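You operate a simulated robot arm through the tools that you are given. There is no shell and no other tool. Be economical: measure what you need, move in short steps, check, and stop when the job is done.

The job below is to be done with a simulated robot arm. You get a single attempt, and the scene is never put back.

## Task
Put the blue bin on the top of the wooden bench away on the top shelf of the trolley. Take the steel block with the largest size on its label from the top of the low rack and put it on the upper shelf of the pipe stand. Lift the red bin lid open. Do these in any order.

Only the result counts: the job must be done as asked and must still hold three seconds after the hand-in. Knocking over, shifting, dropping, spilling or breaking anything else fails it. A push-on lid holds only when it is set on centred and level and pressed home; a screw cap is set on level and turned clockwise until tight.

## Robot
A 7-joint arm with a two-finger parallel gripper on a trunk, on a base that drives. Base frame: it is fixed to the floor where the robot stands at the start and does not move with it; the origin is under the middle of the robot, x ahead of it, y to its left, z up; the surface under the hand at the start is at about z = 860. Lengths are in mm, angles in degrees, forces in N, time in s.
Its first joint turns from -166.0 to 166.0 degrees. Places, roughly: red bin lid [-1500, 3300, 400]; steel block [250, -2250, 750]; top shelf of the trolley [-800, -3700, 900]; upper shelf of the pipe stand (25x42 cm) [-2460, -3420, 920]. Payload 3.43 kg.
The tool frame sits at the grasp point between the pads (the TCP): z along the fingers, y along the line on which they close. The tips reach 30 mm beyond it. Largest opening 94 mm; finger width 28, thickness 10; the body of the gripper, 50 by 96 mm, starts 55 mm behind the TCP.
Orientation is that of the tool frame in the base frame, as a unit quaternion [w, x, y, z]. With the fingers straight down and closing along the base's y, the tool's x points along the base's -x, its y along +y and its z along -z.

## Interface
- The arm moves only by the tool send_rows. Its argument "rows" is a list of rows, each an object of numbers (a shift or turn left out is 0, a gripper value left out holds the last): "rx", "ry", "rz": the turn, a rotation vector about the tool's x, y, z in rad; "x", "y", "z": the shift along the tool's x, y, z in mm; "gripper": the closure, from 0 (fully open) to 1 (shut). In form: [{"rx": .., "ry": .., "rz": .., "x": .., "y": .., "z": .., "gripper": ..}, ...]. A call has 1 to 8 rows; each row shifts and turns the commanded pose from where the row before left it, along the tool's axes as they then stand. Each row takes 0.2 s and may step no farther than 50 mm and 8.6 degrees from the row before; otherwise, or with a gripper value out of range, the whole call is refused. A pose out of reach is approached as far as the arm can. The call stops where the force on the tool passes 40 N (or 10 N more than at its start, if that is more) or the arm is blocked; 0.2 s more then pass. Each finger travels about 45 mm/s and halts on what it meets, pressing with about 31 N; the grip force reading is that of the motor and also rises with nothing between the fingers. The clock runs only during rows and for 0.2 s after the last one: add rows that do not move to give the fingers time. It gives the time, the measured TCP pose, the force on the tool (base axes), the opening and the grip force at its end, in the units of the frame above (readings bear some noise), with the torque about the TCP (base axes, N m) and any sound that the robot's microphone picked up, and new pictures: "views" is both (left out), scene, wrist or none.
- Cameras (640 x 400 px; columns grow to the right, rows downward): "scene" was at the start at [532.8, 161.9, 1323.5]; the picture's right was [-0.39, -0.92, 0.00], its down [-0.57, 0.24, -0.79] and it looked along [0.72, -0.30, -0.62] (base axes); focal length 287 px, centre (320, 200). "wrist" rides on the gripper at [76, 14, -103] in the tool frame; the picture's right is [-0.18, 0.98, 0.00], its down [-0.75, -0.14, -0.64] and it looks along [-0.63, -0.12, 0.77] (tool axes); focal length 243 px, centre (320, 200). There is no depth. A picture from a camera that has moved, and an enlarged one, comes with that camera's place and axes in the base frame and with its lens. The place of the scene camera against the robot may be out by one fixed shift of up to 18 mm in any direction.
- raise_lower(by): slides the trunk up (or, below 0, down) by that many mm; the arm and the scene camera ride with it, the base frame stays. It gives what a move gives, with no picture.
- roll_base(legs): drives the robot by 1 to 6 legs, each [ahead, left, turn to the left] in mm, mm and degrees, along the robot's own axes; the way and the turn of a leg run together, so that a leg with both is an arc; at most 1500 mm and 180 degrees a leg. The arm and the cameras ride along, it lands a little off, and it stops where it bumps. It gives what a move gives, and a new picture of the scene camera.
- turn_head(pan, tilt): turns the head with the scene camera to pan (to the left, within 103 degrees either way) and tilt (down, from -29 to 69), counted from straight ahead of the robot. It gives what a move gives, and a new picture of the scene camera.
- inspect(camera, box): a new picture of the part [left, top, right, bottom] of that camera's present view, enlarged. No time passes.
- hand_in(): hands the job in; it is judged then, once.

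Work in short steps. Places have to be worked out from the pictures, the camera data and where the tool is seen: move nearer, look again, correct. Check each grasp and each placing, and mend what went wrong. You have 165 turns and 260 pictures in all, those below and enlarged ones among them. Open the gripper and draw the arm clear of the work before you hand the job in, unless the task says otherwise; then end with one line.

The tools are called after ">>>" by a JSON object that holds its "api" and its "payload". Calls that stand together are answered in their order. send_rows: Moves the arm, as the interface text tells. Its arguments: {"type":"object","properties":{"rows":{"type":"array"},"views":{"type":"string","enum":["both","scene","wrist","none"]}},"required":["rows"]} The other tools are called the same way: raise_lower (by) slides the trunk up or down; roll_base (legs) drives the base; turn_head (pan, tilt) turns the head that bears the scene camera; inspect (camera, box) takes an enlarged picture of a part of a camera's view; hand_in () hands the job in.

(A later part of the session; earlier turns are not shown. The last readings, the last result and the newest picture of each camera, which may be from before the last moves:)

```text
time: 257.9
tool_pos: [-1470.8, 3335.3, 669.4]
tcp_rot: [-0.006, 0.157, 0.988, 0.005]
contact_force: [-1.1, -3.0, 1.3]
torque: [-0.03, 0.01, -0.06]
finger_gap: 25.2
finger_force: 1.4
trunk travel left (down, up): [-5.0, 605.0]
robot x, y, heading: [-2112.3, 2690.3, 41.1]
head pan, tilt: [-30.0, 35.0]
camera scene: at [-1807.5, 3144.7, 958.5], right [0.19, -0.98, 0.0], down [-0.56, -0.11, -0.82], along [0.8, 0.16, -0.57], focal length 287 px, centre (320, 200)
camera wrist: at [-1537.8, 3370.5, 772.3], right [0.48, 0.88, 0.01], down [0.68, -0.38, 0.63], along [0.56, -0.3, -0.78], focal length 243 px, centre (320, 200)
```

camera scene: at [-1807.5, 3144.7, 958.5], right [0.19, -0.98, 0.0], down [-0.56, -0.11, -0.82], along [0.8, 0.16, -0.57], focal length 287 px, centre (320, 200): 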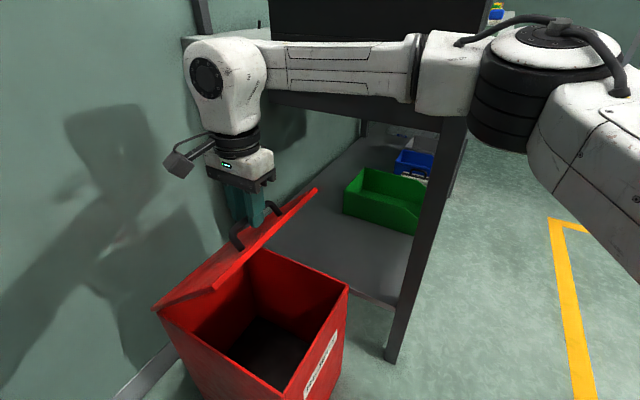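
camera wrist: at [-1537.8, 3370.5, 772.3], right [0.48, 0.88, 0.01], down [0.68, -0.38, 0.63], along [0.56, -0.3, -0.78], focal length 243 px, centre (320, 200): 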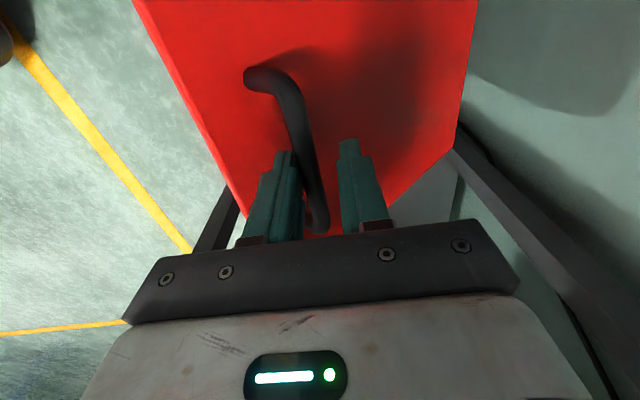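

The bar leans on the front finger with only about 3 N. I'll open a bit more to see whether the lid follows or stays by itself.

>>> {"api": "send_rows", "payload": {"rows": [{"gripper": 0.65}, {"gripper": 0.55}, {}, {}], "views": "wrist"}}

```text
time: 258.9
tool_pos: [-1471.1, 3334.1, 667.6]
tcp_rot: [-0.005, 0.157, 0.988, 0.006]
contact_force: [-0.3, -0.7, -0.8]
torque: [-0.04, 0.04, -0.03]
finger_gap: 43.1
finger_force: 0.8
trunk travel left (down, up): [-5.0, 605.0]
robot x, y, heading: [-2109.6, 2690.0, 41.1]
head pan, tilt: [-30.0, 35.0]
camera wrist: at [-1537.8, 3370.6, 772.2], right [0.48, 0.88, 0.01], down [0.68, -0.38, 0.63], along [0.56, -0.3, -0.78], focal length 243 px, centre (320, 200)
```

wrist: 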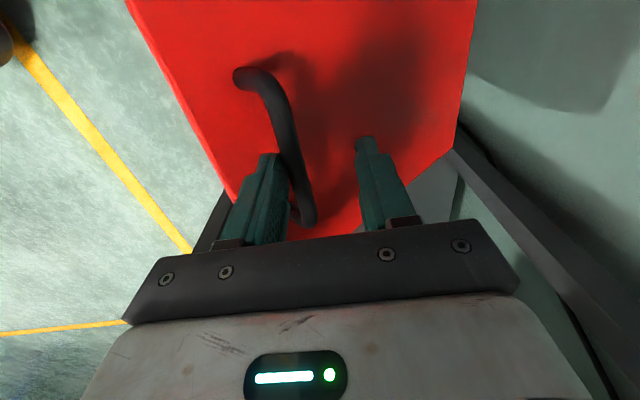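

>>> {"api": "send_rows", "payload": {"rows": [{"gripper": 0.35}, {}, {}, {}], "views": "wrist"}}

```text
time: 259.9
tool_pos: [-1471.0, 3334.6, 668.7]
tcp_rot: [-0.007, 0.157, 0.988, 0.006]
contact_force: [0.0, 0.8, 1.3]
torque: [0.01, 0.01, 0.0]
finger_gap: 60.8
finger_force: 0.1
trunk travel left (down, up): [-5.0, 605.0]
robot x, y, heading: [-2108.2, 2689.7, 41.4]
head pan, tilt: [-30.0, 35.0]
camera wrist: at [-1537.9, 3370.6, 772.2], right [0.48, 0.88, 0.01], down [0.68, -0.38, 0.63], along [0.56, -0.3, -0.78], focal length 243 px, centre (320, 200)
```

wrist: 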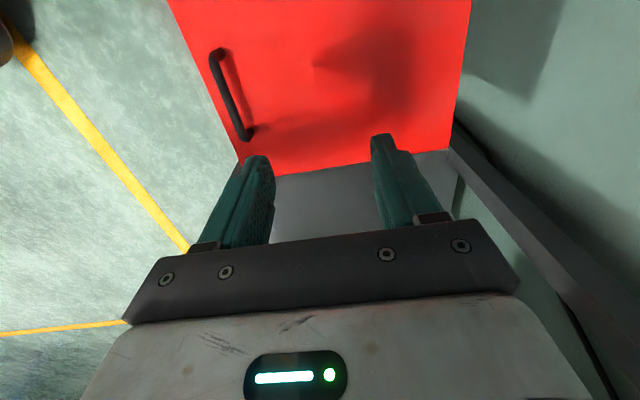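

The lid fell shut, so it needs to go past vertical to stay. Reaching that with the handle grip is too far, so I'll check the lid's front overhang, which may let me lift from underneath.

>>> {"api": "send_rows", "payload": {"rows": [{"z": -40}, {"z": -40}, {"z": -40}, {}], "views": "none"}}

>>> {"api": "turn_head", "payload": {"pan": -30, "tilt": 50}}

>>> {"api": "inspect", "payload": {"camera": "scene", "box": [160, 120, 400, 320]}}

```text
time: 260.9
tool_pos: [-1472.3, 3332.4, 788.1]
tcp_rot: [-0.006, 0.157, 0.988, 0.006]
contact_force: [-0.7, -0.4, 0.3]
torque: [0.01, -0.01, 0.02]
finger_gap: 61.3
finger_force: 0.1
trunk travel left (down, up): [-5.0, 605.0]
robot x, y, heading: [-2112.6, 2691.0, 41.0]
head pan, tilt: [-30.0, 35.0]
```

```text
time: 261.7
tool_pos: [-1472.1, 3333.9, 787.8]
tcp_rot: [-0.006, 0.156, 0.988, 0.007]
contact_force: [0.5, 0.3, -0.9]
torque: [-0.03, -0.03, 0.02]
finger_gap: 61.0
finger_force: 0.0
trunk travel left (down, up): [-5.0, 605.0]
robot x, y, heading: [-2109.2, 2691.2, 41.3]
head pan, tilt: [-30.0, 50.0]
camera scene: at [-1818.3, 3142.7, 936.7], right [0.19, -0.98, 0.0], down [-0.75, -0.15, -0.64], along [0.63, 0.12, -0.77], focal length 287 px, centre (320, 200)
```

scene: 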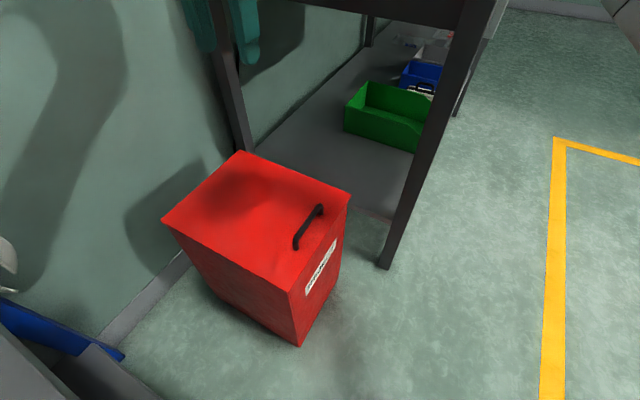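

```text
2.00 times, centred on (280, 220) of scene
camera zoom: at [-1818.3, 3142.7, 936.7], right [0.19, -0.98, 0.0], down [-0.75, -0.15, -0.64], along [0.63, 0.12, -0.77], focal length 574 px, centre (400, 160)
```

zoom: 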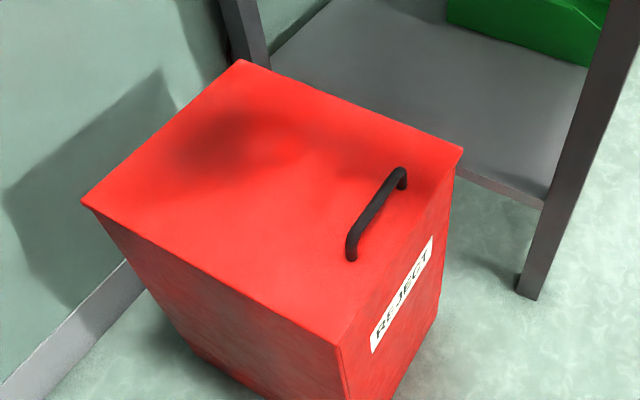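

The overhang is too small to pry. The better plan is a closer stance (about (−1900,2760)) with the trunk ~300 mm higher, so the elbow and head pass above the bench and rail and the whole arc is in reach. I'll raise and reposition.

>>> {"api": "raise_lower", "payload": {"by": 400}}

>>> {"api": "send_rows", "payload": {"rows": [{"y": -45, "gripper": 0.0}, {"y": -45}, {"y": -20}, {}], "views": "none"}}

>>> {"api": "roll_base", "payload": {"legs": [[203, -86, 0], [0, 0, 9]]}}

>>> {"api": "turn_head", "payload": {"pan": -25, "tilt": 50}}

```text
time: 265.5
tool_pos: [-1471.6, 3333.8, 1187.5]
tcp_rot: [-0.006, 0.157, 0.988, 0.006]
contact_force: [-0.1, -0.5, -0.3]
torque: [0.01, 0.0, -0.01]
finger_gap: 61.2
finger_force: 0.2
trunk travel left (down, up): [-405.0, 205.0]
robot x, y, heading: [-2108.4, 2691.6, 41.4]
head pan, tilt: [-30.0, 50.0]
```

```text
time: 266.5
tool_pos: [-1505.4, 3227.8, 1188.6]
tcp_rot: [-0.006, 0.157, 0.988, 0.006]
contact_force: [-0.6, 0.3, 1.0]
torque: [0.0, -0.03, -0.03]
finger_gap: 94.0
finger_force: 0.0
trunk travel left (down, up): [-405.0, 205.0]
robot x, y, heading: [-2108.3, 2688.8, 41.2]
head pan, tilt: [-30.0, 50.0]
```

```text
time: 268.9
tool_pos: [-1389.8, 3392.3, 1188.6]
tcp_rot: [-0.006, 0.074, 0.997, 0.006]
contact_force: [0.3, -0.3, 0.0]
torque: [-0.03, 0.02, -0.01]
finger_gap: 94.0
finger_force: 0.0
trunk travel left (down, up): [-405.0, 205.0]
robot x, y, heading: [-1899.2, 2762.9, 50.6]
head pan, tilt: [-30.0, 50.0]
camera scene: at [-1684.9, 3255.0, 1336.7], right [0.35, -0.94, 0.0], down [-0.72, -0.27, -0.64], along [0.6, 0.23, -0.77], focal length 287 px, centre (320, 200)
```

scene: 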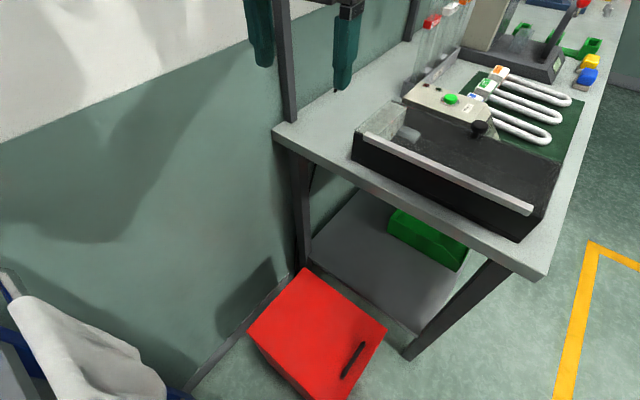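

```text
time: 269.6
tool_pos: [-1390.0, 3390.8, 1188.8]
tcp_rot: [-0.007, 0.074, 0.997, 0.005]
contact_force: [-0.1, 0.0, 0.2]
torque: [-0.01, 0.02, 0.04]
finger_gap: 94.2
finger_force: 0.0
trunk travel left (down, up): [-405.0, 205.0]
robot x, y, heading: [-1898.5, 2761.3, 50.6]
head pan, tilt: [-25.0, 50.0]
camera scene: at [-1687.6, 3261.2, 1336.7], right [0.43, -0.9, 0.0], down [-0.69, -0.33, -0.64], along [0.58, 0.28, -0.77], focal length 287 px, centre (320, 200)
```

scene: 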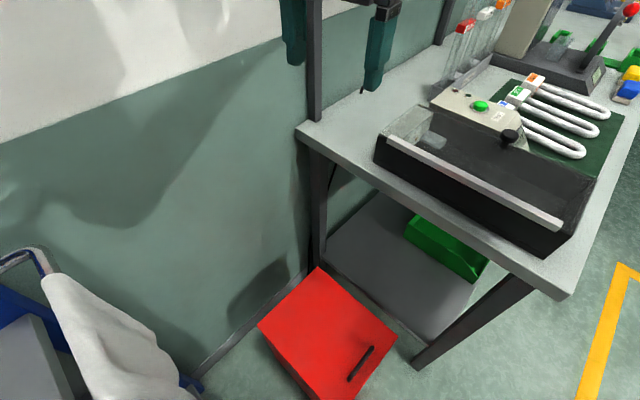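

The base stands at (−1899,2762) with the trunk at a height where the elbow passes above the bench items. I'll re-align the hand and bring it back over the bar.

>>> {"api": "send_rows", "payload": {"rows": [{"rz": 0.078}, {"rz": 0.077}, {"x": 15, "y": -46}, {"x": 16, "y": -46}, {"x": 16, "y": -46}, {"x": 15, "y": -46}, {"y": -4}, {}], "views": "none"}}

>>> {"api": "send_rows", "payload": {"rows": [{"z": 48}, {"z": 48}, {"z": 48}, {"z": 48}, {}], "views": "both"}}

>>> {"api": "turn_head", "payload": {"pan": -60, "tilt": 35}}

```text
time: 271.4
tool_pos: [-1504.8, 3228.7, 1188.2]
tcp_rot: [-0.008, 0.151, 0.988, 0.005]
contact_force: [-0.5, -0.1, -0.3]
torque: [0.02, 0.01, 0.01]
finger_gap: 93.9
finger_force: 0.0
trunk travel left (down, up): [-405.0, 205.0]
robot x, y, heading: [-1900.4, 2765.7, 50.4]
head pan, tilt: [-25.0, 50.0]
```

```text
time: 272.6
tool_pos: [-1508.6, 3232.2, 993.9]
tcp_rot: [-0.007, 0.151, 0.988, 0.005]
contact_force: [-0.2, 0.6, -0.4]
torque: [0.02, -0.03, 0.01]
finger_gap: 94.2
finger_force: 0.0
trunk travel left (down, up): [-405.0, 205.0]
robot x, y, heading: [-1899.8, 2759.1, 50.5]
head pan, tilt: [-25.0, 50.0]
camera scene: at [-1687.6, 3261.2, 1336.7], right [0.43, -0.9, 0.0], down [-0.69, -0.33, -0.64], along [0.58, 0.28, -0.77], focal length 287 px, centre (320, 200)
camera wrist: at [-1575.3, 3266.1, 1098.7], right [0.47, 0.88, 0.01], down [0.69, -0.37, 0.63], along [0.56, -0.29, -0.78], focal length 243 px, centre (320, 200)
```

scene: 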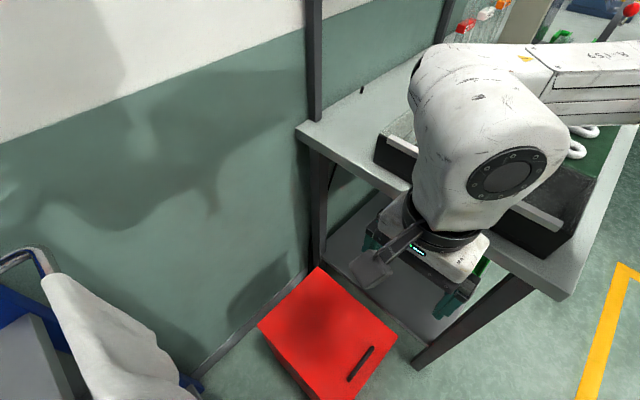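
wrist: 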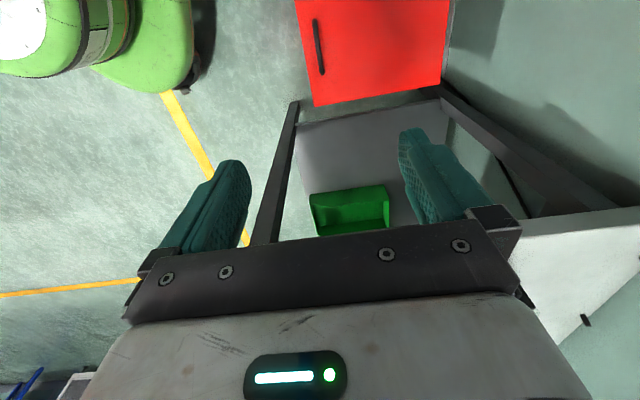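

```text
time: 273.6
tool_pos: [-1508.6, 3230.7, 995.8]
tcp_rot: [-0.007, 0.151, 0.988, 0.005]
contact_force: [-0.4, 0.3, 0.8]
torque: [-0.02, -0.04, 0.0]
finger_gap: 94.1
finger_force: 0.1
trunk travel left (down, up): [-405.0, 205.0]
robot x, y, heading: [-1898.9, 2764.8, 50.5]
head pan, tilt: [-60.0, 35.0]
camera scene: at [-1670.2, 3213.6, 1358.4], right [-0.16, -0.99, 0.0], down [-0.57, 0.09, -0.82], along [0.81, -0.13, -0.57], focal length 287 px, centre (320, 200)
```

scene: 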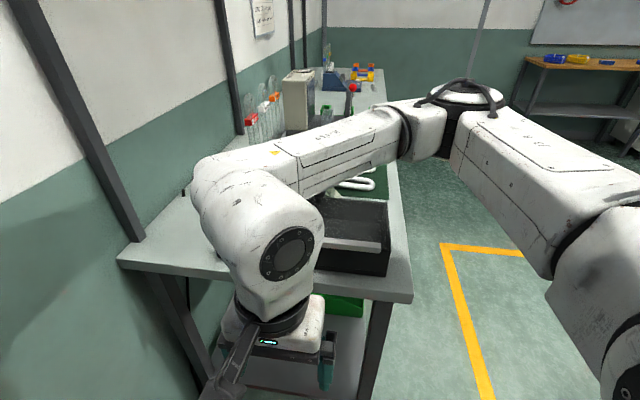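

From this stance the forearm would cross the bench at low height. So I'll start from the earlier stance but with the trunk about 300 mm up. Once the lid is half open I'll walk the base in small steps along the bar, then forward. Returning there first.

>>> {"api": "send_rows", "payload": {"rows": [{"z": -48}, {"z": -48}, {"z": -48}, {"z": -48}, {}], "views": "none"}}

>>> {"api": "roll_base", "payload": {"legs": [[0, 0, -9.3], [-207, 84, 0]]}}

>>> {"api": "send_rows", "payload": {"rows": [{"rz": -0.08}, {"rz": -0.08}, {}], "views": "none"}}

>>> {"api": "raise_lower", "payload": {"by": -100}}

```text
time: 274.8
tool_pos: [-1506.5, 3229.3, 1189.6]
tcp_rot: [-0.007, 0.152, 0.988, 0.005]
contact_force: [0.0, 0.1, 0.3]
torque: [0.02, -0.03, 0.01]
finger_gap: 94.0
finger_force: 0.1
trunk travel left (down, up): [-405.0, 205.0]
robot x, y, heading: [-1901.2, 2764.2, 50.4]
head pan, tilt: [-60.0, 35.0]
```

```text
time: 277.1
tool_pos: [-1645.6, 3086.0, 1188.7]
tcp_rot: [-0.007, 0.232, 0.973, 0.006]
contact_force: [0.3, 0.1, -1.3]
torque: [-0.02, 0.0, -0.03]
finger_gap: 94.0
finger_force: 0.1
trunk travel left (down, up): [-405.0, 205.0]
robot x, y, heading: [-2109.7, 2686.0, 41.1]
head pan, tilt: [-60.0, 35.0]
camera scene: at [-1810.9, 3098.5, 1358.4], right [-0.32, -0.95, 0.0], down [-0.54, 0.19, -0.82], along [0.77, -0.27, -0.57], focal length 287 px, centre (320, 200)
```

scene: 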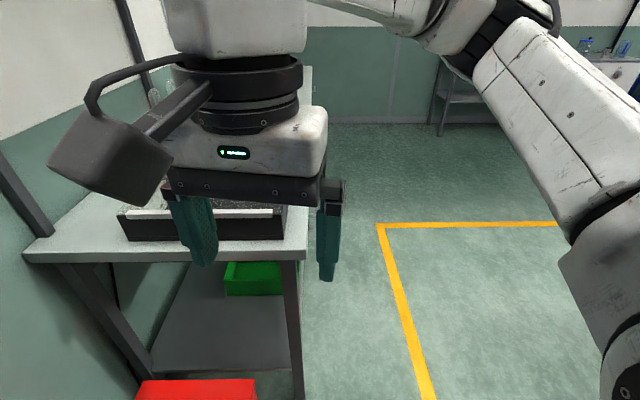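

```text
time: 277.9
tool_pos: [-1646.5, 3087.4, 1188.6]
tcp_rot: [-0.005, 0.153, 0.988, 0.008]
contact_force: [0.3, 0.0, -0.1]
torque: [-0.01, 0.02, 0.02]
finger_gap: 94.1
finger_force: 0.2
trunk travel left (down, up): [-405.0, 205.0]
robot x, y, heading: [-2111.2, 2692.9, 40.9]
head pan, tilt: [-60.0, 35.0]
```

```text
time: 279.3
tool_pos: [-1646.4, 3086.4, 1087.9]
tcp_rot: [-0.006, 0.153, 0.988, 0.006]
contact_force: [-0.5, -0.4, 0.4]
torque: [0.02, 0.03, 0.0]
finger_gap: 94.2
finger_force: 0.0
trunk travel left (down, up): [-305.0, 305.0]
robot x, y, heading: [-2109.4, 2688.8, 41.1]
head pan, tilt: [-60.0, 35.0]
```

>>> {"api": "send_rows", "payload": {"rows": [{"x": -18, "y": 36}, {"x": -18, "y": 36}, {"x": -18, "y": 36}, {"x": -18, "y": 36}, {"x": -18, "y": 34}, {"z": 45}, {"z": 45}, {}], "views": "none"}}

>>> {"api": "send_rows", "payload": {"rows": [{"z": 48}, {"z": 48}, {"z": 48}, {"z": 48}, {"z": 48}, {}], "views": "scene"}}

```text
time: 281.1
tool_pos: [-1507.4, 3231.1, 999.7]
tcp_rot: [-0.006, 0.153, 0.988, 0.006]
contact_force: [-0.6, 0.7, -0.3]
torque: [-0.01, 0.03, 0.0]
finger_gap: 94.0
finger_force: 0.1
trunk travel left (down, up): [-305.0, 305.0]
robot x, y, heading: [-2108.0, 2687.6, 41.1]
head pan, tilt: [-60.0, 35.0]
```

```text
time: 282.5
tool_pos: [-1505.7, 3231.8, 756.7]
tcp_rot: [-0.006, 0.154, 0.988, 0.007]
contact_force: [0.4, -0.1, 0.0]
torque: [-0.02, -0.01, 0.02]
finger_gap: 93.8
finger_force: 0.0
trunk travel left (down, up): [-305.0, 305.0]
robot x, y, heading: [-2114.6, 2691.8, 41.0]
head pan, tilt: [-60.0, 35.0]
camera scene: at [-1811.0, 3098.5, 1258.4], right [-0.32, -0.95, 0.0], down [-0.54, 0.19, -0.82], along [0.77, -0.27, -0.57], focal length 287 px, centre (320, 200)
```

scene: 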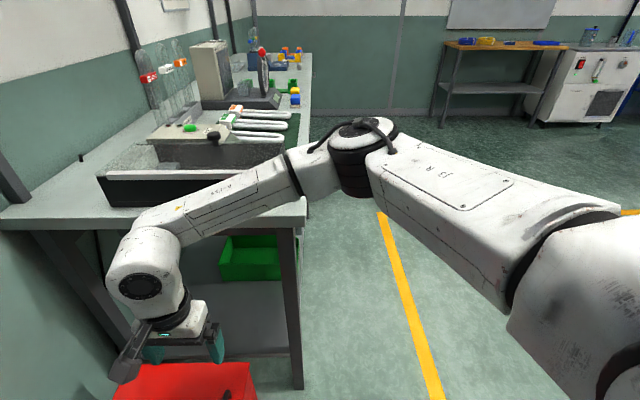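

The forearm stays left of the bench. I'll continue down to the bar.

>>> {"api": "send_rows", "payload": {"rows": [{"z": 48}, {"z": 48}, {"z": 48}, {"z": 48}, {}], "views": "both"}}

```text
time: 283.7
tool_pos: [-1509.5, 3234.3, 565.4]
tcp_rot: [-0.006, 0.152, 0.988, 0.006]
contact_force: [0.0, -0.2, 0.0]
torque: [-0.01, -0.02, 0.01]
finger_gap: 93.9
finger_force: 0.2
trunk travel left (down, up): [-305.0, 305.0]
robot x, y, heading: [-2108.4, 2689.4, 41.2]
head pan, tilt: [-60.0, 35.0]
camera scene: at [-1811.0, 3098.5, 1258.4], right [-0.32, -0.95, 0.0], down [-0.54, 0.19, -0.82], along [0.77, -0.27, -0.57], focal length 287 px, centre (320, 200)
camera wrist: at [-1576.4, 3270.2, 667.7], right [0.47, 0.88, 0.01], down [0.68, -0.37, 0.63], along [0.56, -0.29, -0.78], focal length 243 px, centre (320, 200)
```

scene: 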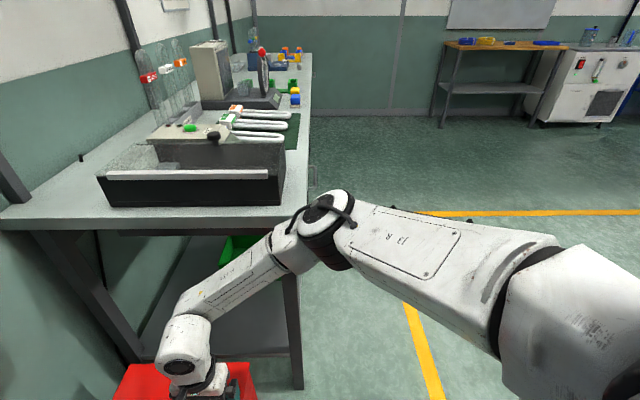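
wrist: 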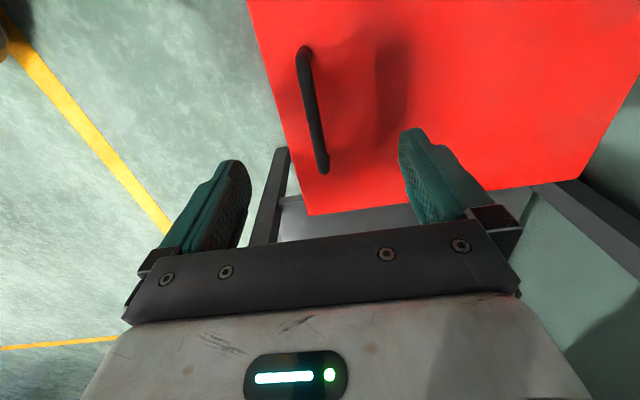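

Reachable. I'll correct −5 mm, go down to TCP≈468 and close on the bar.

>>> {"api": "send_rows", "payload": {"rows": [{"x": -3, "y": -5, "z": 40}, {"z": 40}, {"y": -1, "z": 17}, {"gripper": 0.5}, {"gripper": 0.8}, {"gripper": 1.0}, {"gripper": 1.0}, {"gripper": 1.0}], "views": "wrist"}}

```text
time: 285.5
tool_pos: [-1509.3, 3230.2, 467.6]
tcp_rot: [-0.006, 0.154, 0.988, 0.006]
contact_force: [-2.2, -3.9, 2.1]
torque: [-0.07, -0.15, -0.23]
finger_gap: 15.8
finger_force: 23.9
trunk travel left (down, up): [-305.0, 305.0]
robot x, y, heading: [-2112.9, 2691.6, 41.0]
head pan, tilt: [-60.0, 35.0]
camera wrist: at [-1576.2, 3265.6, 571.3], right [0.47, 0.88, 0.01], down [0.68, -0.37, 0.63], along [0.56, -0.29, -0.78], focal length 243 px, centre (320, 200)
```

wrist: 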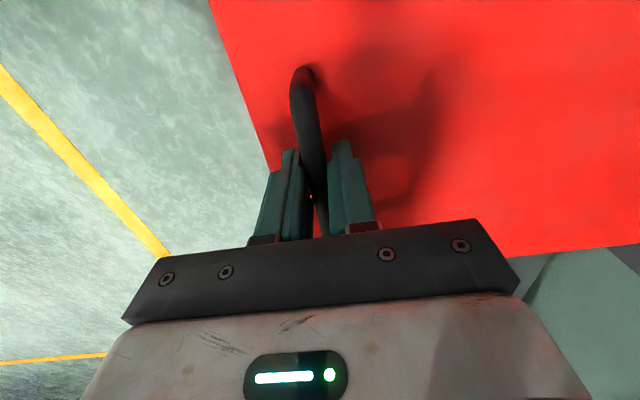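

A clean, centred grip. I'll repeat the lift along the measured arc.

>>> {"api": "send_rows", "payload": {"rows": [{"z": -10}, {"y": 2, "z": -10}, {"y": 2.5, "z": -10}, {"y": 3, "z": -9.5}, {"y": 3, "z": -9.5}, {"y": 3.5, "z": -9.5}, {}], "views": "none"}}

>>> {"api": "send_rows", "payload": {"rows": [{"x": 0.5, "y": 4, "z": -10}, {"x": 0.5, "y": 4, "z": -9.5}, {"y": 4.5, "z": -9.5}, {"y": 5, "z": -9.5}, {}], "views": "none"}}

```text
time: 287.1
tool_pos: [-1505.2, 3243.6, 528.1]
tcp_rot: [-0.005, 0.155, 0.988, 0.006]
contact_force: [7.6, -9.3, 0.3]
torque: [-0.34, -0.65, -0.61]
finger_gap: 11.8
finger_force: 45.3
trunk travel left (down, up): [-305.0, 305.0]
robot x, y, heading: [-2109.8, 2687.0, 41.3]
head pan, tilt: [-60.0, 35.0]
```

```text
time: 288.3
tool_pos: [-1500.4, 3257.2, 567.8]
tcp_rot: [-0.006, 0.155, 0.988, 0.005]
contact_force: [8.0, -23.2, 7.8]
torque: [-0.28, -0.09, -0.79]
finger_gap: 11.5
finger_force: 44.7
trunk travel left (down, up): [-305.0, 305.0]
robot x, y, heading: [-2110.7, 2688.7, 41.1]
head pan, tilt: [-60.0, 35.0]
```

About 20° with a slight radial load. I'll continue with less back travel.

>>> {"api": "send_rows", "payload": {"rows": [{"x": 0.5, "y": 4, "z": -11}, {"y": 6, "z": -11}, {"y": 6.5, "z": -10.5}, {"y": 7, "z": -10}, {}], "views": "none"}}

>>> {"api": "send_rows", "payload": {"rows": [{"y": 6.5, "z": -10.5}, {"y": 7.5, "z": -10}, {"y": 7.5, "z": -9.5}, {"y": 8, "z": -9}, {}], "views": "wrist"}}

```text
time: 289.5
tool_pos: [-1493.4, 3282.6, 610.0]
tcp_rot: [-0.005, 0.154, 0.988, 0.008]
contact_force: [23.7, 12.6, -16.1]
torque: [-0.04, -0.62, -1.06]
finger_gap: 11.8
finger_force: 44.8
trunk travel left (down, up): [-305.0, 305.0]
robot x, y, heading: [-2112.3, 2687.8, 41.1]
head pan, tilt: [-60.0, 35.0]
```

```text
time: 290.0
tool_pos: [-1489.7, 3293.2, 623.0]
tcp_rot: [-0.006, 0.155, 0.988, 0.01]
contact_force: [4.9, 10.6, -12.2]
torque: [0.15, 0.0, -1.01]
finger_gap: 11.3
finger_force: 44.9
trunk travel left (down, up): [-305.0, 305.0]
robot x, y, heading: [-2107.6, 2688.9, 41.1]
head pan, tilt: [-60.0, 35.0]
stopped in row 2: the force on the tool passed its limit at 42 N (the readings are from after the stop); the commanded pose is now the measured one
camera wrist: at [-1557.3, 3327.6, 726.8], right [0.48, 0.88, 0.01], down [0.68, -0.38, 0.63], along [0.56, -0.29, -0.78], focal length 243 px, centre (320, 200)
```

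wrist: 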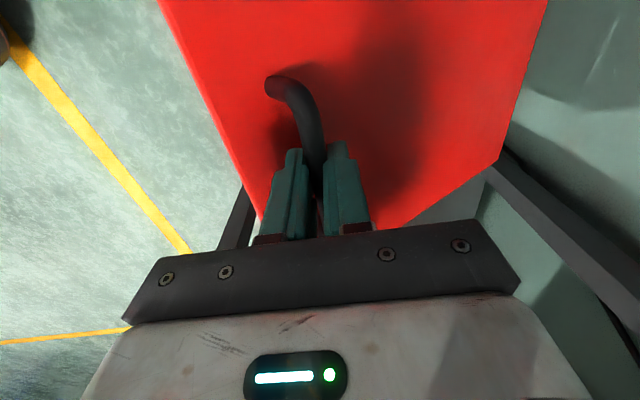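

About 34°, with a radial spike that has been relieved. I'll continue in finer steps with a tiny yaw correction.

>>> {"api": "send_rows", "payload": {"rows": [{"rz": 0.02, "y": 5.5, "z": -5}, {"y": 6, "z": -5}, {"y": 6, "z": -5}, {}], "views": "none"}}

>>> {"api": "send_rows", "payload": {"rows": [{"y": 6, "z": -5}, {"y": 6.5, "z": -5}, {"y": 6.5, "z": -4.5}, {}], "views": "none"}}

```text
time: 291.0
tool_pos: [-1486.0, 3307.0, 639.4]
tcp_rot: [-0.007, 0.163, 0.987, 0.007]
contact_force: [-5.1, -11.5, 8.9]
torque: [-0.11, 0.41, 0.64]
finger_gap: 11.8
finger_force: 44.8
trunk travel left (down, up): [-305.0, 305.0]
robot x, y, heading: [-2112.6, 2690.5, 41.1]
head pan, tilt: [-60.0, 35.0]
```

```text
time: 291.7
tool_pos: [-1480.9, 3318.5, 651.9]
tcp_rot: [-0.006, 0.163, 0.987, 0.005]
contact_force: [-7.7, -12.8, 15.2]
torque: [-0.4, -0.44, 0.51]
finger_gap: 11.4
finger_force: 45.2
trunk travel left (down, up): [-305.0, 305.0]
robot x, y, heading: [-2111.4, 2688.7, 41.1]
head pan, tilt: [-60.0, 35.0]
stopped in row 3: the force on the tool passed its limit at 43 N (the readings are from after the stop); the commanded pose is now the measured one
```

Now a bit more up: continuing towards 50°.

>>> {"api": "send_rows", "payload": {"rows": [{"y": 5, "z": -6}, {"y": 6, "z": -5.5}, {"y": 6, "z": -5}, {}], "views": "none"}}

>>> {"api": "send_rows", "payload": {"rows": [{"y": 6.5, "z": -5}, {"y": 6.5, "z": -4.5}, {"y": 6.5, "z": -4.5}, {}], "views": "both"}}

```text
time: 292.7
tool_pos: [-1475.0, 3336.9, 667.0]
tcp_rot: [-0.007, 0.163, 0.987, 0.007]
contact_force: [-8.3, -2.5, 3.5]
torque: [-0.05, -0.18, 0.33]
finger_gap: 11.7
finger_force: 45.2
trunk travel left (down, up): [-305.0, 305.0]
robot x, y, heading: [-2111.6, 2688.7, 41.5]
head pan, tilt: [-60.0, 35.0]
```

```text
time: 293.7
tool_pos: [-1469.9, 3354.6, 681.7]
tcp_rot: [-0.008, 0.165, 0.986, 0.008]
contact_force: [-10.0, 4.3, -4.5]
torque: [0.05, 0.17, 0.32]
finger_gap: 11.5
finger_force: 45.0
trunk travel left (down, up): [-305.0, 305.0]
robot x, y, heading: [-2110.6, 2690.3, 41.0]
head pan, tilt: [-60.0, 35.0]
camera scene: at [-1811.6, 3099.1, 1258.3], right [-0.32, -0.95, 0.0], down [-0.54, 0.18, -0.82], along [0.78, -0.26, -0.57], focal length 287 px, centre (320, 200)
camera wrist: at [-1535.8, 3391.6, 785.1], right [0.49, 0.87, 0.01], down [0.68, -0.39, 0.63], along [0.55, -0.3, -0.78], focal length 243 px, centre (320, 200)
```

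scene: 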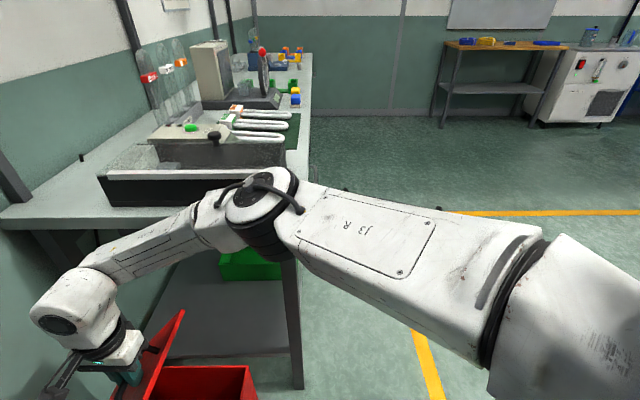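
wrist: 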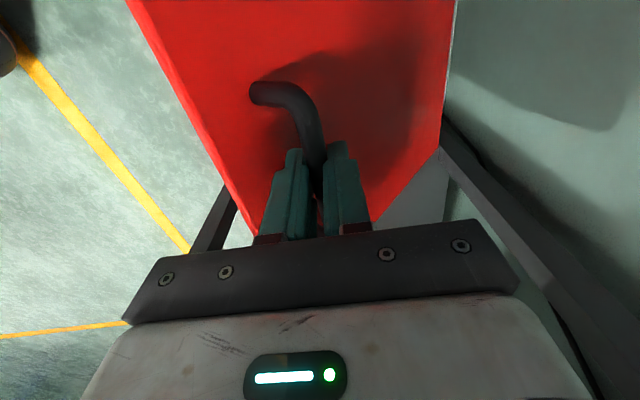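

About 50° with low forces, and the elbow is clear. I'll continue to about 60°.

>>> {"api": "send_rows", "payload": {"rows": [{"y": 8, "z": -5}, {"y": 8, "z": -4.5}, {"y": 8, "z": -4.5}, {}], "views": "none"}}

>>> {"api": "send_rows", "payload": {"rows": [{"y": 8, "z": -4}, {"y": 8, "z": -3.5}, {}], "views": "none"}}

```text
time: 294.7
tool_pos: [-1462.4, 3378.3, 694.3]
tcp_rot: [-0.007, 0.164, 0.986, 0.007]
contact_force: [-14.5, 6.7, -6.4]
torque: [-0.11, -0.16, 0.2]
finger_gap: 11.8
finger_force: 44.7
trunk travel left (down, up): [-305.0, 305.0]
robot x, y, heading: [-2110.7, 2690.2, 41.1]
head pan, tilt: [-60.0, 35.0]
```

```text
time: 295.5
tool_pos: [-1457.4, 3392.5, 704.1]
tcp_rot: [-0.007, 0.163, 0.987, 0.006]
contact_force: [-20.7, 6.3, -0.4]
torque: [0.02, 0.3, 0.14]
finger_gap: 11.6
finger_force: 44.9
trunk travel left (down, up): [-305.0, 305.0]
robot x, y, heading: [-2108.8, 2690.6, 41.2]
head pan, tilt: [-60.0, 35.0]
```

About 59°. The reach is near its limit, so I'll loosen slightly (the bar stays caged), slide the hand 10 mm left along the bar, and step the base 30 mm to the right along the bar as a trial.

>>> {"api": "send_rows", "payload": {"rows": [{"gripper": 0.83}, {}, {"x": 5}, {"x": 5}, {}], "views": "wrist"}}

>>> {"api": "roll_base", "payload": {"legs": [[15, -26, 0]]}}

>>> {"api": "send_rows", "payload": {"rows": [{}], "views": "wrist"}}

```text
time: 296.7
tool_pos: [-1465.5, 3394.8, 702.6]
tcp_rot: [-0.007, 0.165, 0.986, 0.007]
contact_force: [0.5, -1.4, -0.2]
torque: [-0.05, 0.02, 0.03]
finger_gap: 16.6
finger_force: 0.4
trunk travel left (down, up): [-305.0, 305.0]
robot x, y, heading: [-2112.4, 2694.0, 41.0]
head pan, tilt: [-60.0, 35.0]
camera wrist: at [-1531.6, 3431.4, 806.7], right [0.49, 0.87, 0.01], down [0.67, -0.39, 0.63], along [0.55, -0.3, -0.78], focal length 243 px, centre (320, 200)
```

wrist: 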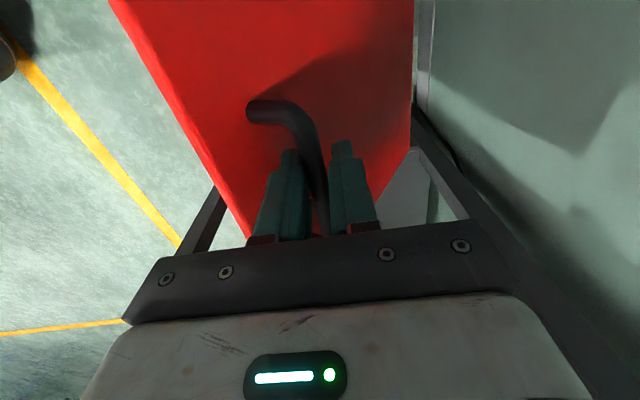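

```text
time: 297.5
tool_pos: [-1437.0, 3383.9, 701.8]
tcp_rot: [-0.007, 0.164, 0.986, 0.007]
contact_force: [-1.5, -1.1, 0.3]
torque: [-0.03, 0.01, -0.01]
finger_gap: 16.8
finger_force: 0.6
trunk travel left (down, up): [-305.0, 305.0]
robot x, y, heading: [-2082.6, 2680.0, 41.0]
head pan, tilt: [-60.0, 35.0]
camera scene: at [-1782.3, 3088.2, 1258.4], right [-0.32, -0.95, 0.0], down [-0.54, 0.19, -0.82], along [0.78, -0.27, -0.57], focal length 287 px, centre (320, 200)
```

scene: 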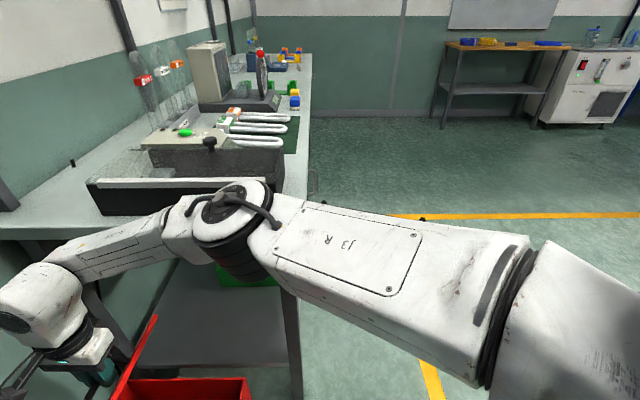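

```text
time: 297.9
tool_pos: [-1436.5, 3383.5, 702.0]
tcp_rot: [-0.007, 0.164, 0.986, 0.007]
contact_force: [-0.2, -1.2, 0.5]
torque: [0.0, 0.0, 0.01]
finger_gap: 16.6
finger_force: 1.1
trunk travel left (down, up): [-305.0, 305.0]
robot x, y, heading: [-2079.4, 2677.4, 41.2]
head pan, tilt: [-60.0, 35.0]
camera wrist: at [-1502.5, 3420.7, 806.6], right [0.49, 0.87, 0.01], down [0.67, -0.39, 0.63], along [0.55, -0.3, -0.78], focal length 243 px, centre (320, 200)
```

wrist: 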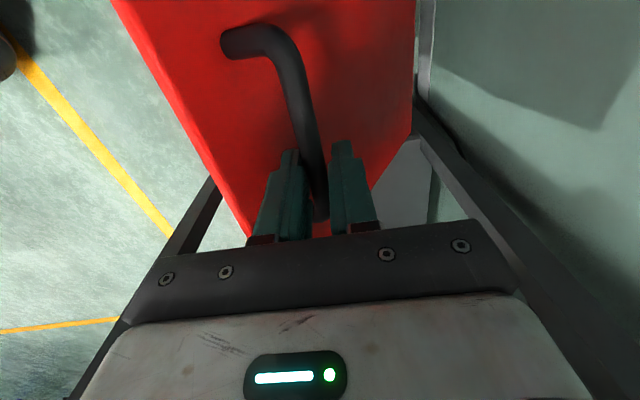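

The stepping works cleanly with the lid staying caged. I'll repeat: hand back 30, base 30, twice.

>>> {"api": "send_rows", "payload": {"rows": [{"x": 15}, {"x": 15}, {}], "views": "none"}}

>>> {"api": "roll_base", "payload": {"legs": [[15, -26, 0]]}}

>>> {"api": "send_rows", "payload": {"rows": [{"x": 15}, {"x": 15}, {}], "views": "wrist"}}

```text
time: 298.7
tool_pos: [-1464.8, 3394.2, 703.7]
tcp_rot: [-0.006, 0.163, 0.987, 0.008]
contact_force: [-0.3, -1.3, 0.4]
torque: [-0.01, -0.02, 0.03]
finger_gap: 17.0
finger_force: 1.4
trunk travel left (down, up): [-305.0, 305.0]
robot x, y, heading: [-2080.0, 2675.9, 40.7]
head pan, tilt: [-60.0, 35.0]
```

```text
time: 299.5
tool_pos: [-1435.8, 3383.3, 704.1]
tcp_rot: [-0.006, 0.164, 0.986, 0.007]
contact_force: [0.1, -0.9, -0.5]
torque: [0.01, 0.01, 0.01]
finger_gap: 16.8
finger_force: 0.7
trunk travel left (down, up): [-305.0, 305.0]
robot x, y, heading: [-2056.9, 2669.7, 41.1]
head pan, tilt: [-60.0, 35.0]
camera scene: at [-1753.6, 3078.5, 1258.4], right [-0.32, -0.95, 0.0], down [-0.54, 0.19, -0.82], along [0.77, -0.27, -0.57], focal length 287 px, centre (320, 200)
```

scene: 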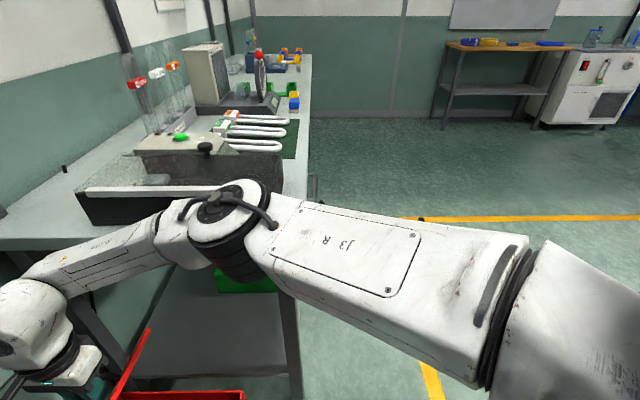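

```text
time: 300.3
tool_pos: [-1465.5, 3395.7, 703.8]
tcp_rot: [-0.006, 0.165, 0.986, 0.006]
contact_force: [-0.2, -1.1, -0.2]
torque: [-0.02, 0.02, 0.0]
finger_gap: 16.8
finger_force: 0.4
trunk travel left (down, up): [-305.0, 305.0]
robot x, y, heading: [-2055.1, 2667.0, 41.1]
head pan, tilt: [-60.0, 35.0]
camera wrist: at [-1531.3, 3431.5, 807.4], right [0.49, 0.87, 0.01], down [0.67, -0.39, 0.63], along [0.55, -0.3, -0.78], focal length 243 px, centre (320, 200)
```

wrist: 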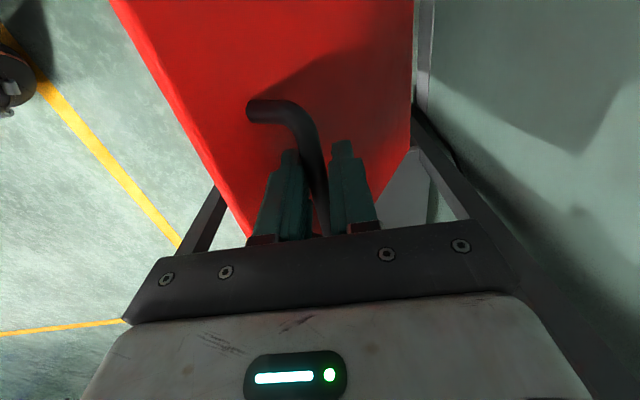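

Two more steps along the bar.

>>> {"api": "roll_base", "payload": {"legs": [[15, -26, 0]]}}

>>> {"api": "send_rows", "payload": {"rows": [{"x": 15}, {"x": 15}, {}], "views": "none"}}

>>> {"api": "roll_base", "payload": {"legs": [[15, -26, 0]]}}

>>> {"api": "send_rows", "payload": {"rows": [{"x": 10}, {"x": 10}, {}], "views": "wrist"}}

```text
time: 301.2
tool_pos: [-1437.2, 3384.9, 703.6]
tcp_rot: [-0.008, 0.164, 0.986, 0.007]
contact_force: [-0.9, -1.0, -1.3]
torque: [0.0, 0.01, 0.01]
finger_gap: 16.7
finger_force: 1.5
trunk travel left (down, up): [-305.0, 305.0]
robot x, y, heading: [-2024.1, 2659.4, 41.0]
head pan, tilt: [-60.0, 35.0]
camera scene: at [-1725.0, 3068.8, 1258.4], right [-0.32, -0.95, 0.0], down [-0.54, 0.19, -0.82], along [0.78, -0.27, -0.57], focal length 287 px, centre (320, 200)
```

scene: 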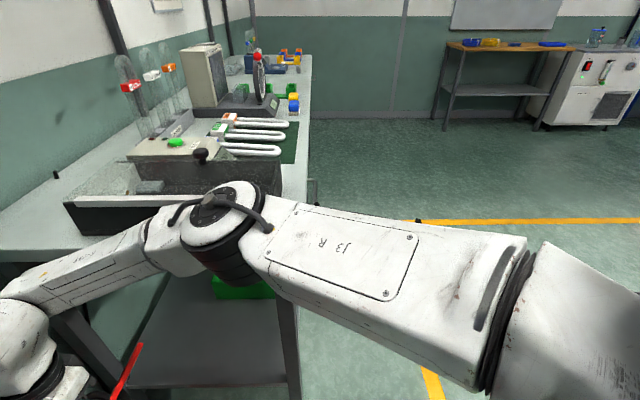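

```text
time: 302.0
tool_pos: [-1465.2, 3395.3, 704.9]
tcp_rot: [-0.006, 0.164, 0.986, 0.007]
contact_force: [0.6, -1.1, -0.2]
torque: [-0.02, 0.04, -0.01]
finger_gap: 16.9
finger_force: 0.3
trunk travel left (down, up): [-305.0, 305.0]
robot x, y, heading: [-2020.9, 2659.6, 41.2]
head pan, tilt: [-60.0, 35.0]
```

```text
time: 302.8
tool_pos: [-1434.8, 3383.6, 703.4]
tcp_rot: [-0.007, 0.163, 0.987, 0.006]
contact_force: [-1.2, -1.3, 0.6]
torque: [-0.01, -0.02, 0.0]
finger_gap: 16.6
finger_force: 0.7
trunk travel left (down, up): [-305.0, 305.0]
robot x, y, heading: [-1993.3, 2651.0, 41.1]
head pan, tilt: [-60.0, 35.0]
camera scene: at [-1695.7, 3058.5, 1258.4], right [-0.32, -0.95, 0.0], down [-0.54, 0.19, -0.82], along [0.77, -0.27, -0.57], focal length 287 px, centre (320, 200)
```

scene: 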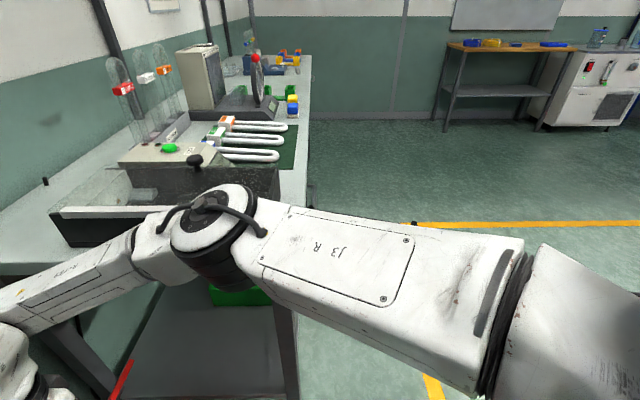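

```text
time: 303.6
tool_pos: [-1452.9, 3392.4, 704.7]
tcp_rot: [-0.007, 0.164, 0.986, 0.007]
contact_force: [-0.1, -1.3, -0.4]
torque: [-0.01, 0.0, 0.02]
finger_gap: 16.7
finger_force: 0.8
trunk travel left (down, up): [-305.0, 305.0]
robot x, y, heading: [-1996.4, 2650.5, 41.2]
head pan, tilt: [-60.0, 35.0]
camera wrist: at [-1520.2, 3427.8, 808.3], right [0.49, 0.87, 0.01], down [0.68, -0.39, 0.63], along [0.55, -0.3, -0.78], focal length 243 px, centre (320, 200)
```

wrist: 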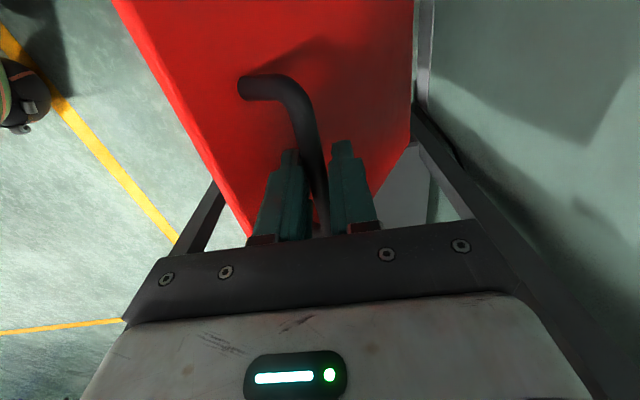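

The base is at (−1996,2650). Now I'll advance along the opening direction: hand up 8 mm, base 30 mm deeper, hand up again.

>>> {"api": "send_rows", "payload": {"rows": [{"z": -7}, {}], "views": "none"}}

>>> {"api": "roll_base", "payload": {"legs": [[26, 15.5, 0]]}}

>>> {"api": "send_rows", "payload": {"rows": [{"z": -7}, {}], "views": "wrist"}}

```text
time: 304.2
tool_pos: [-1454.2, 3392.2, 710.2]
tcp_rot: [-0.007, 0.164, 0.986, 0.006]
contact_force: [-0.1, -1.1, -0.4]
torque: [0.0, 0.01, 0.01]
finger_gap: 16.4
finger_force: 0.2
trunk travel left (down, up): [-305.0, 305.0]
robot x, y, heading: [-1995.4, 2651.6, 40.9]
head pan, tilt: [-60.0, 35.0]
```

```text
time: 305.1
tool_pos: [-1444.7, 3421.1, 711.5]
tcp_rot: [-0.007, 0.164, 0.986, 0.007]
contact_force: [-0.5, -2.2, 3.0]
torque: [-0.03, -0.01, -0.04]
finger_gap: 17.3
finger_force: 0.9
trunk travel left (down, up): [-305.0, 305.0]
robot x, y, heading: [-1986.5, 2680.2, 41.1]
head pan, tilt: [-60.0, 35.0]
camera scene: at [-1686.2, 3087.3, 1258.5], right [-0.32, -0.95, 0.0], down [-0.54, 0.19, -0.82], along [0.77, -0.27, -0.57], focal length 287 px, centre (320, 200)
```

scene: 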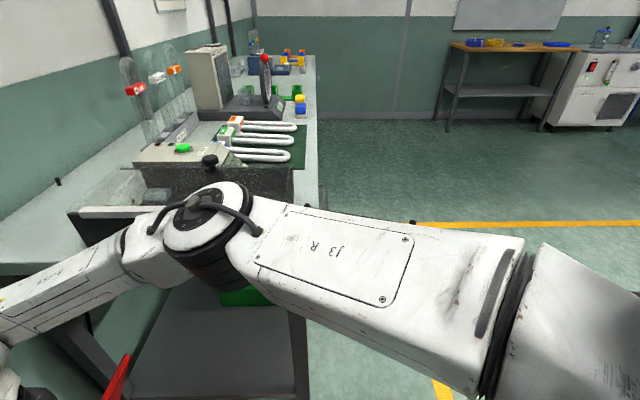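

```text
time: 305.6
tool_pos: [-1443.5, 3420.5, 718.6]
tcp_rot: [-0.007, 0.164, 0.986, 0.008]
contact_force: [-0.8, -0.2, -0.8]
torque: [-0.03, -0.02, 0.05]
finger_gap: 16.4
finger_force: 0.3
trunk travel left (down, up): [-305.0, 305.0]
robot x, y, heading: [-1984.8, 2678.8, 40.9]
head pan, tilt: [-60.0, 35.0]
camera wrist: at [-1509.8, 3457.0, 822.7], right [0.49, 0.87, 0.01], down [0.67, -0.39, 0.63], along [0.55, -0.3, -0.78], focal length 243 px, centre (320, 200)
```

wrist: 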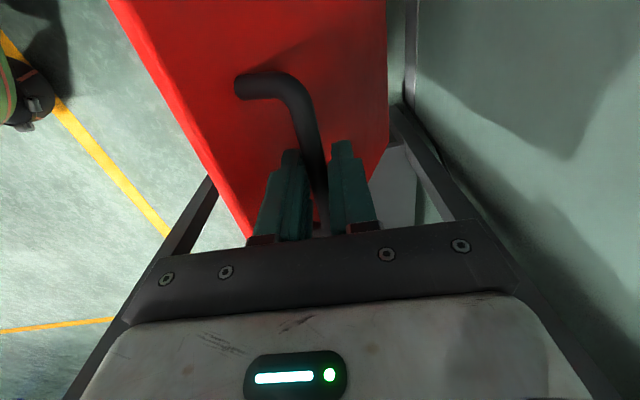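

It's following nicely, at about 66°. Two more such steps.

>>> {"api": "roll_base", "payload": {"legs": [[26, 15.5, 0]]}}

>>> {"api": "send_rows", "payload": {"rows": [{"z": -9}, {}], "views": "none"}}

>>> {"api": "roll_base", "payload": {"legs": [[26, 15.5, 0]]}}

>>> {"api": "send_rows", "payload": {"rows": [{"z": -6}, {}], "views": "wrist"}}

```text
time: 306.5
tool_pos: [-1434.9, 3449.8, 717.6]
tcp_rot: [-0.006, 0.164, 0.986, 0.006]
contact_force: [-0.2, 0.0, 0.8]
torque: [0.0, -0.03, 0.02]
finger_gap: 16.3
finger_force: 0.3
trunk travel left (down, up): [-305.0, 305.0]
robot x, y, heading: [-1971.8, 2707.7, 41.1]
head pan, tilt: [-60.0, 35.0]
camera scene: at [-1677.3, 3116.6, 1258.4], right [-0.32, -0.95, 0.0], down [-0.54, 0.19, -0.82], along [0.77, -0.27, -0.57], focal length 287 px, centre (320, 200)
```

scene: 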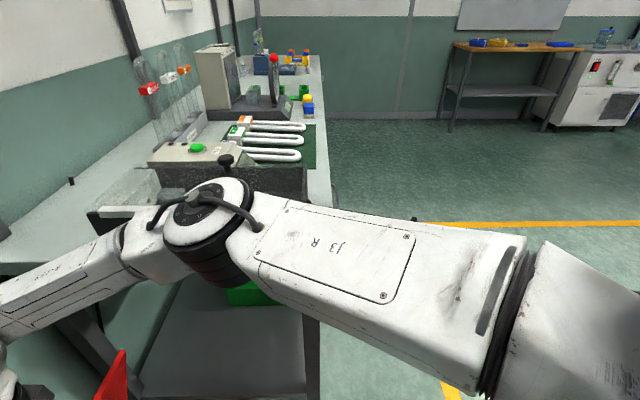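

```text
time: 307.1
tool_pos: [-1434.7, 3449.8, 727.0]
tcp_rot: [-0.008, 0.164, 0.986, 0.007]
contact_force: [-0.2, -0.6, -0.7]
torque: [-0.03, -0.02, 0.02]
finger_gap: 16.4
finger_force: 0.5
trunk travel left (down, up): [-305.0, 305.0]
robot x, y, heading: [-1978.4, 2703.3, 41.2]
head pan, tilt: [-60.0, 35.0]
```

```text
time: 307.9
tool_pos: [-1425.3, 3477.8, 728.7]
tcp_rot: [-0.007, 0.164, 0.986, 0.007]
contact_force: [-0.9, -0.4, -0.1]
torque: [0.0, 0.01, -0.03]
finger_gap: 15.9
finger_force: 0.4
trunk travel left (down, up): [-305.0, 305.0]
robot x, y, heading: [-1968.3, 2734.1, 41.3]
head pan, tilt: [-60.0, 35.0]
camera scene: at [-1667.9, 3145.3, 1258.4], right [-0.32, -0.95, 0.0], down [-0.54, 0.19, -0.82], along [0.77, -0.27, -0.57], focal length 287 px, centre (320, 200)
```

scene: 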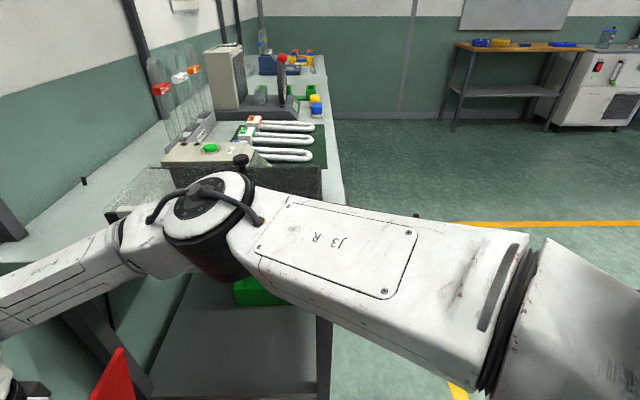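

```text
time: 308.5
tool_pos: [-1425.1, 3477.9, 732.6]
tcp_rot: [-0.007, 0.164, 0.986, 0.007]
contact_force: [-0.1, 0.0, -0.3]
torque: [-0.03, 0.0, 0.0]
finger_gap: 16.1
finger_force: 0.0
trunk travel left (down, up): [-305.0, 305.0]
robot x, y, heading: [-1964.6, 2734.6, 41.2]
head pan, tilt: [-60.0, 35.0]
camera wrist: at [-1491.4, 3514.3, 837.5], right [0.49, 0.87, 0.01], down [0.67, -0.39, 0.63], along [0.55, -0.3, -0.78], focal length 243 px, centre (320, 200)
```

wrist: 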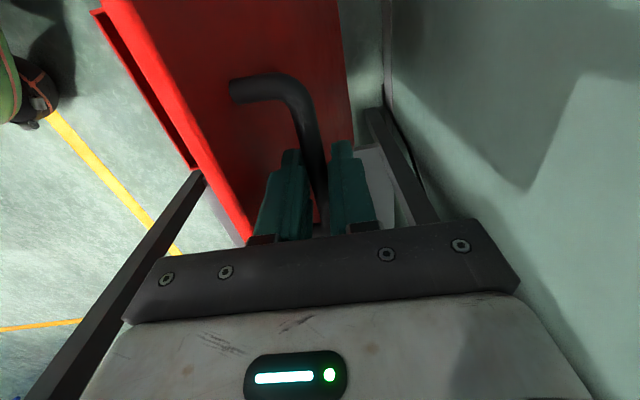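

About 79° now. One more base step, then I'll finish with the arm.

>>> {"api": "roll_base", "payload": {"legs": [[26, 15.5, 0]]}}

>>> {"api": "send_rows", "payload": {"rows": [{"y": 8}, {"y": 8}, {"y": 8}, {}], "views": "wrist"}}

```text
time: 309.4
tool_pos: [-1414.7, 3507.4, 734.9]
tcp_rot: [-0.007, 0.164, 0.986, 0.007]
contact_force: [-0.5, 1.0, -0.1]
torque: [0.02, 0.03, 0.01]
finger_gap: 16.1
finger_force: 0.2
trunk travel left (down, up): [-305.0, 305.0]
robot x, y, heading: [-1960.4, 2767.3, 41.0]
head pan, tilt: [-60.0, 35.0]
camera scene: at [-1658.1, 3174.2, 1258.5], right [-0.33, -0.95, 0.0], down [-0.54, 0.19, -0.82], along [0.77, -0.27, -0.57], focal length 287 px, centre (320, 200)
```

scene: 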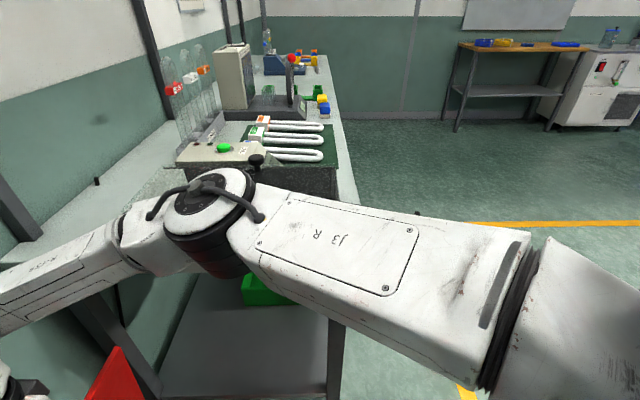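

```text
time: 310.4
tool_pos: [-1407.9, 3529.7, 734.1]
tcp_rot: [-0.007, 0.164, 0.986, 0.007]
contact_force: [0.3, 0.4, -0.3]
torque: [0.02, -0.02, -0.03]
finger_gap: 16.2
finger_force: 0.0
trunk travel left (down, up): [-305.0, 305.0]
robot x, y, heading: [-1957.7, 2769.1, 41.3]
head pan, tilt: [-60.0, 35.0]
camera wrist: at [-1473.9, 3566.1, 838.0], right [0.49, 0.87, 0.01], down [0.67, -0.39, 0.63], along [0.55, -0.3, -0.78], focal length 243 px, centre (320, 200)
```

wrist: 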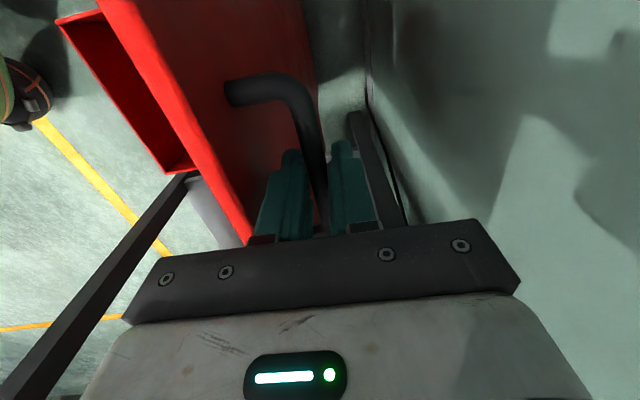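

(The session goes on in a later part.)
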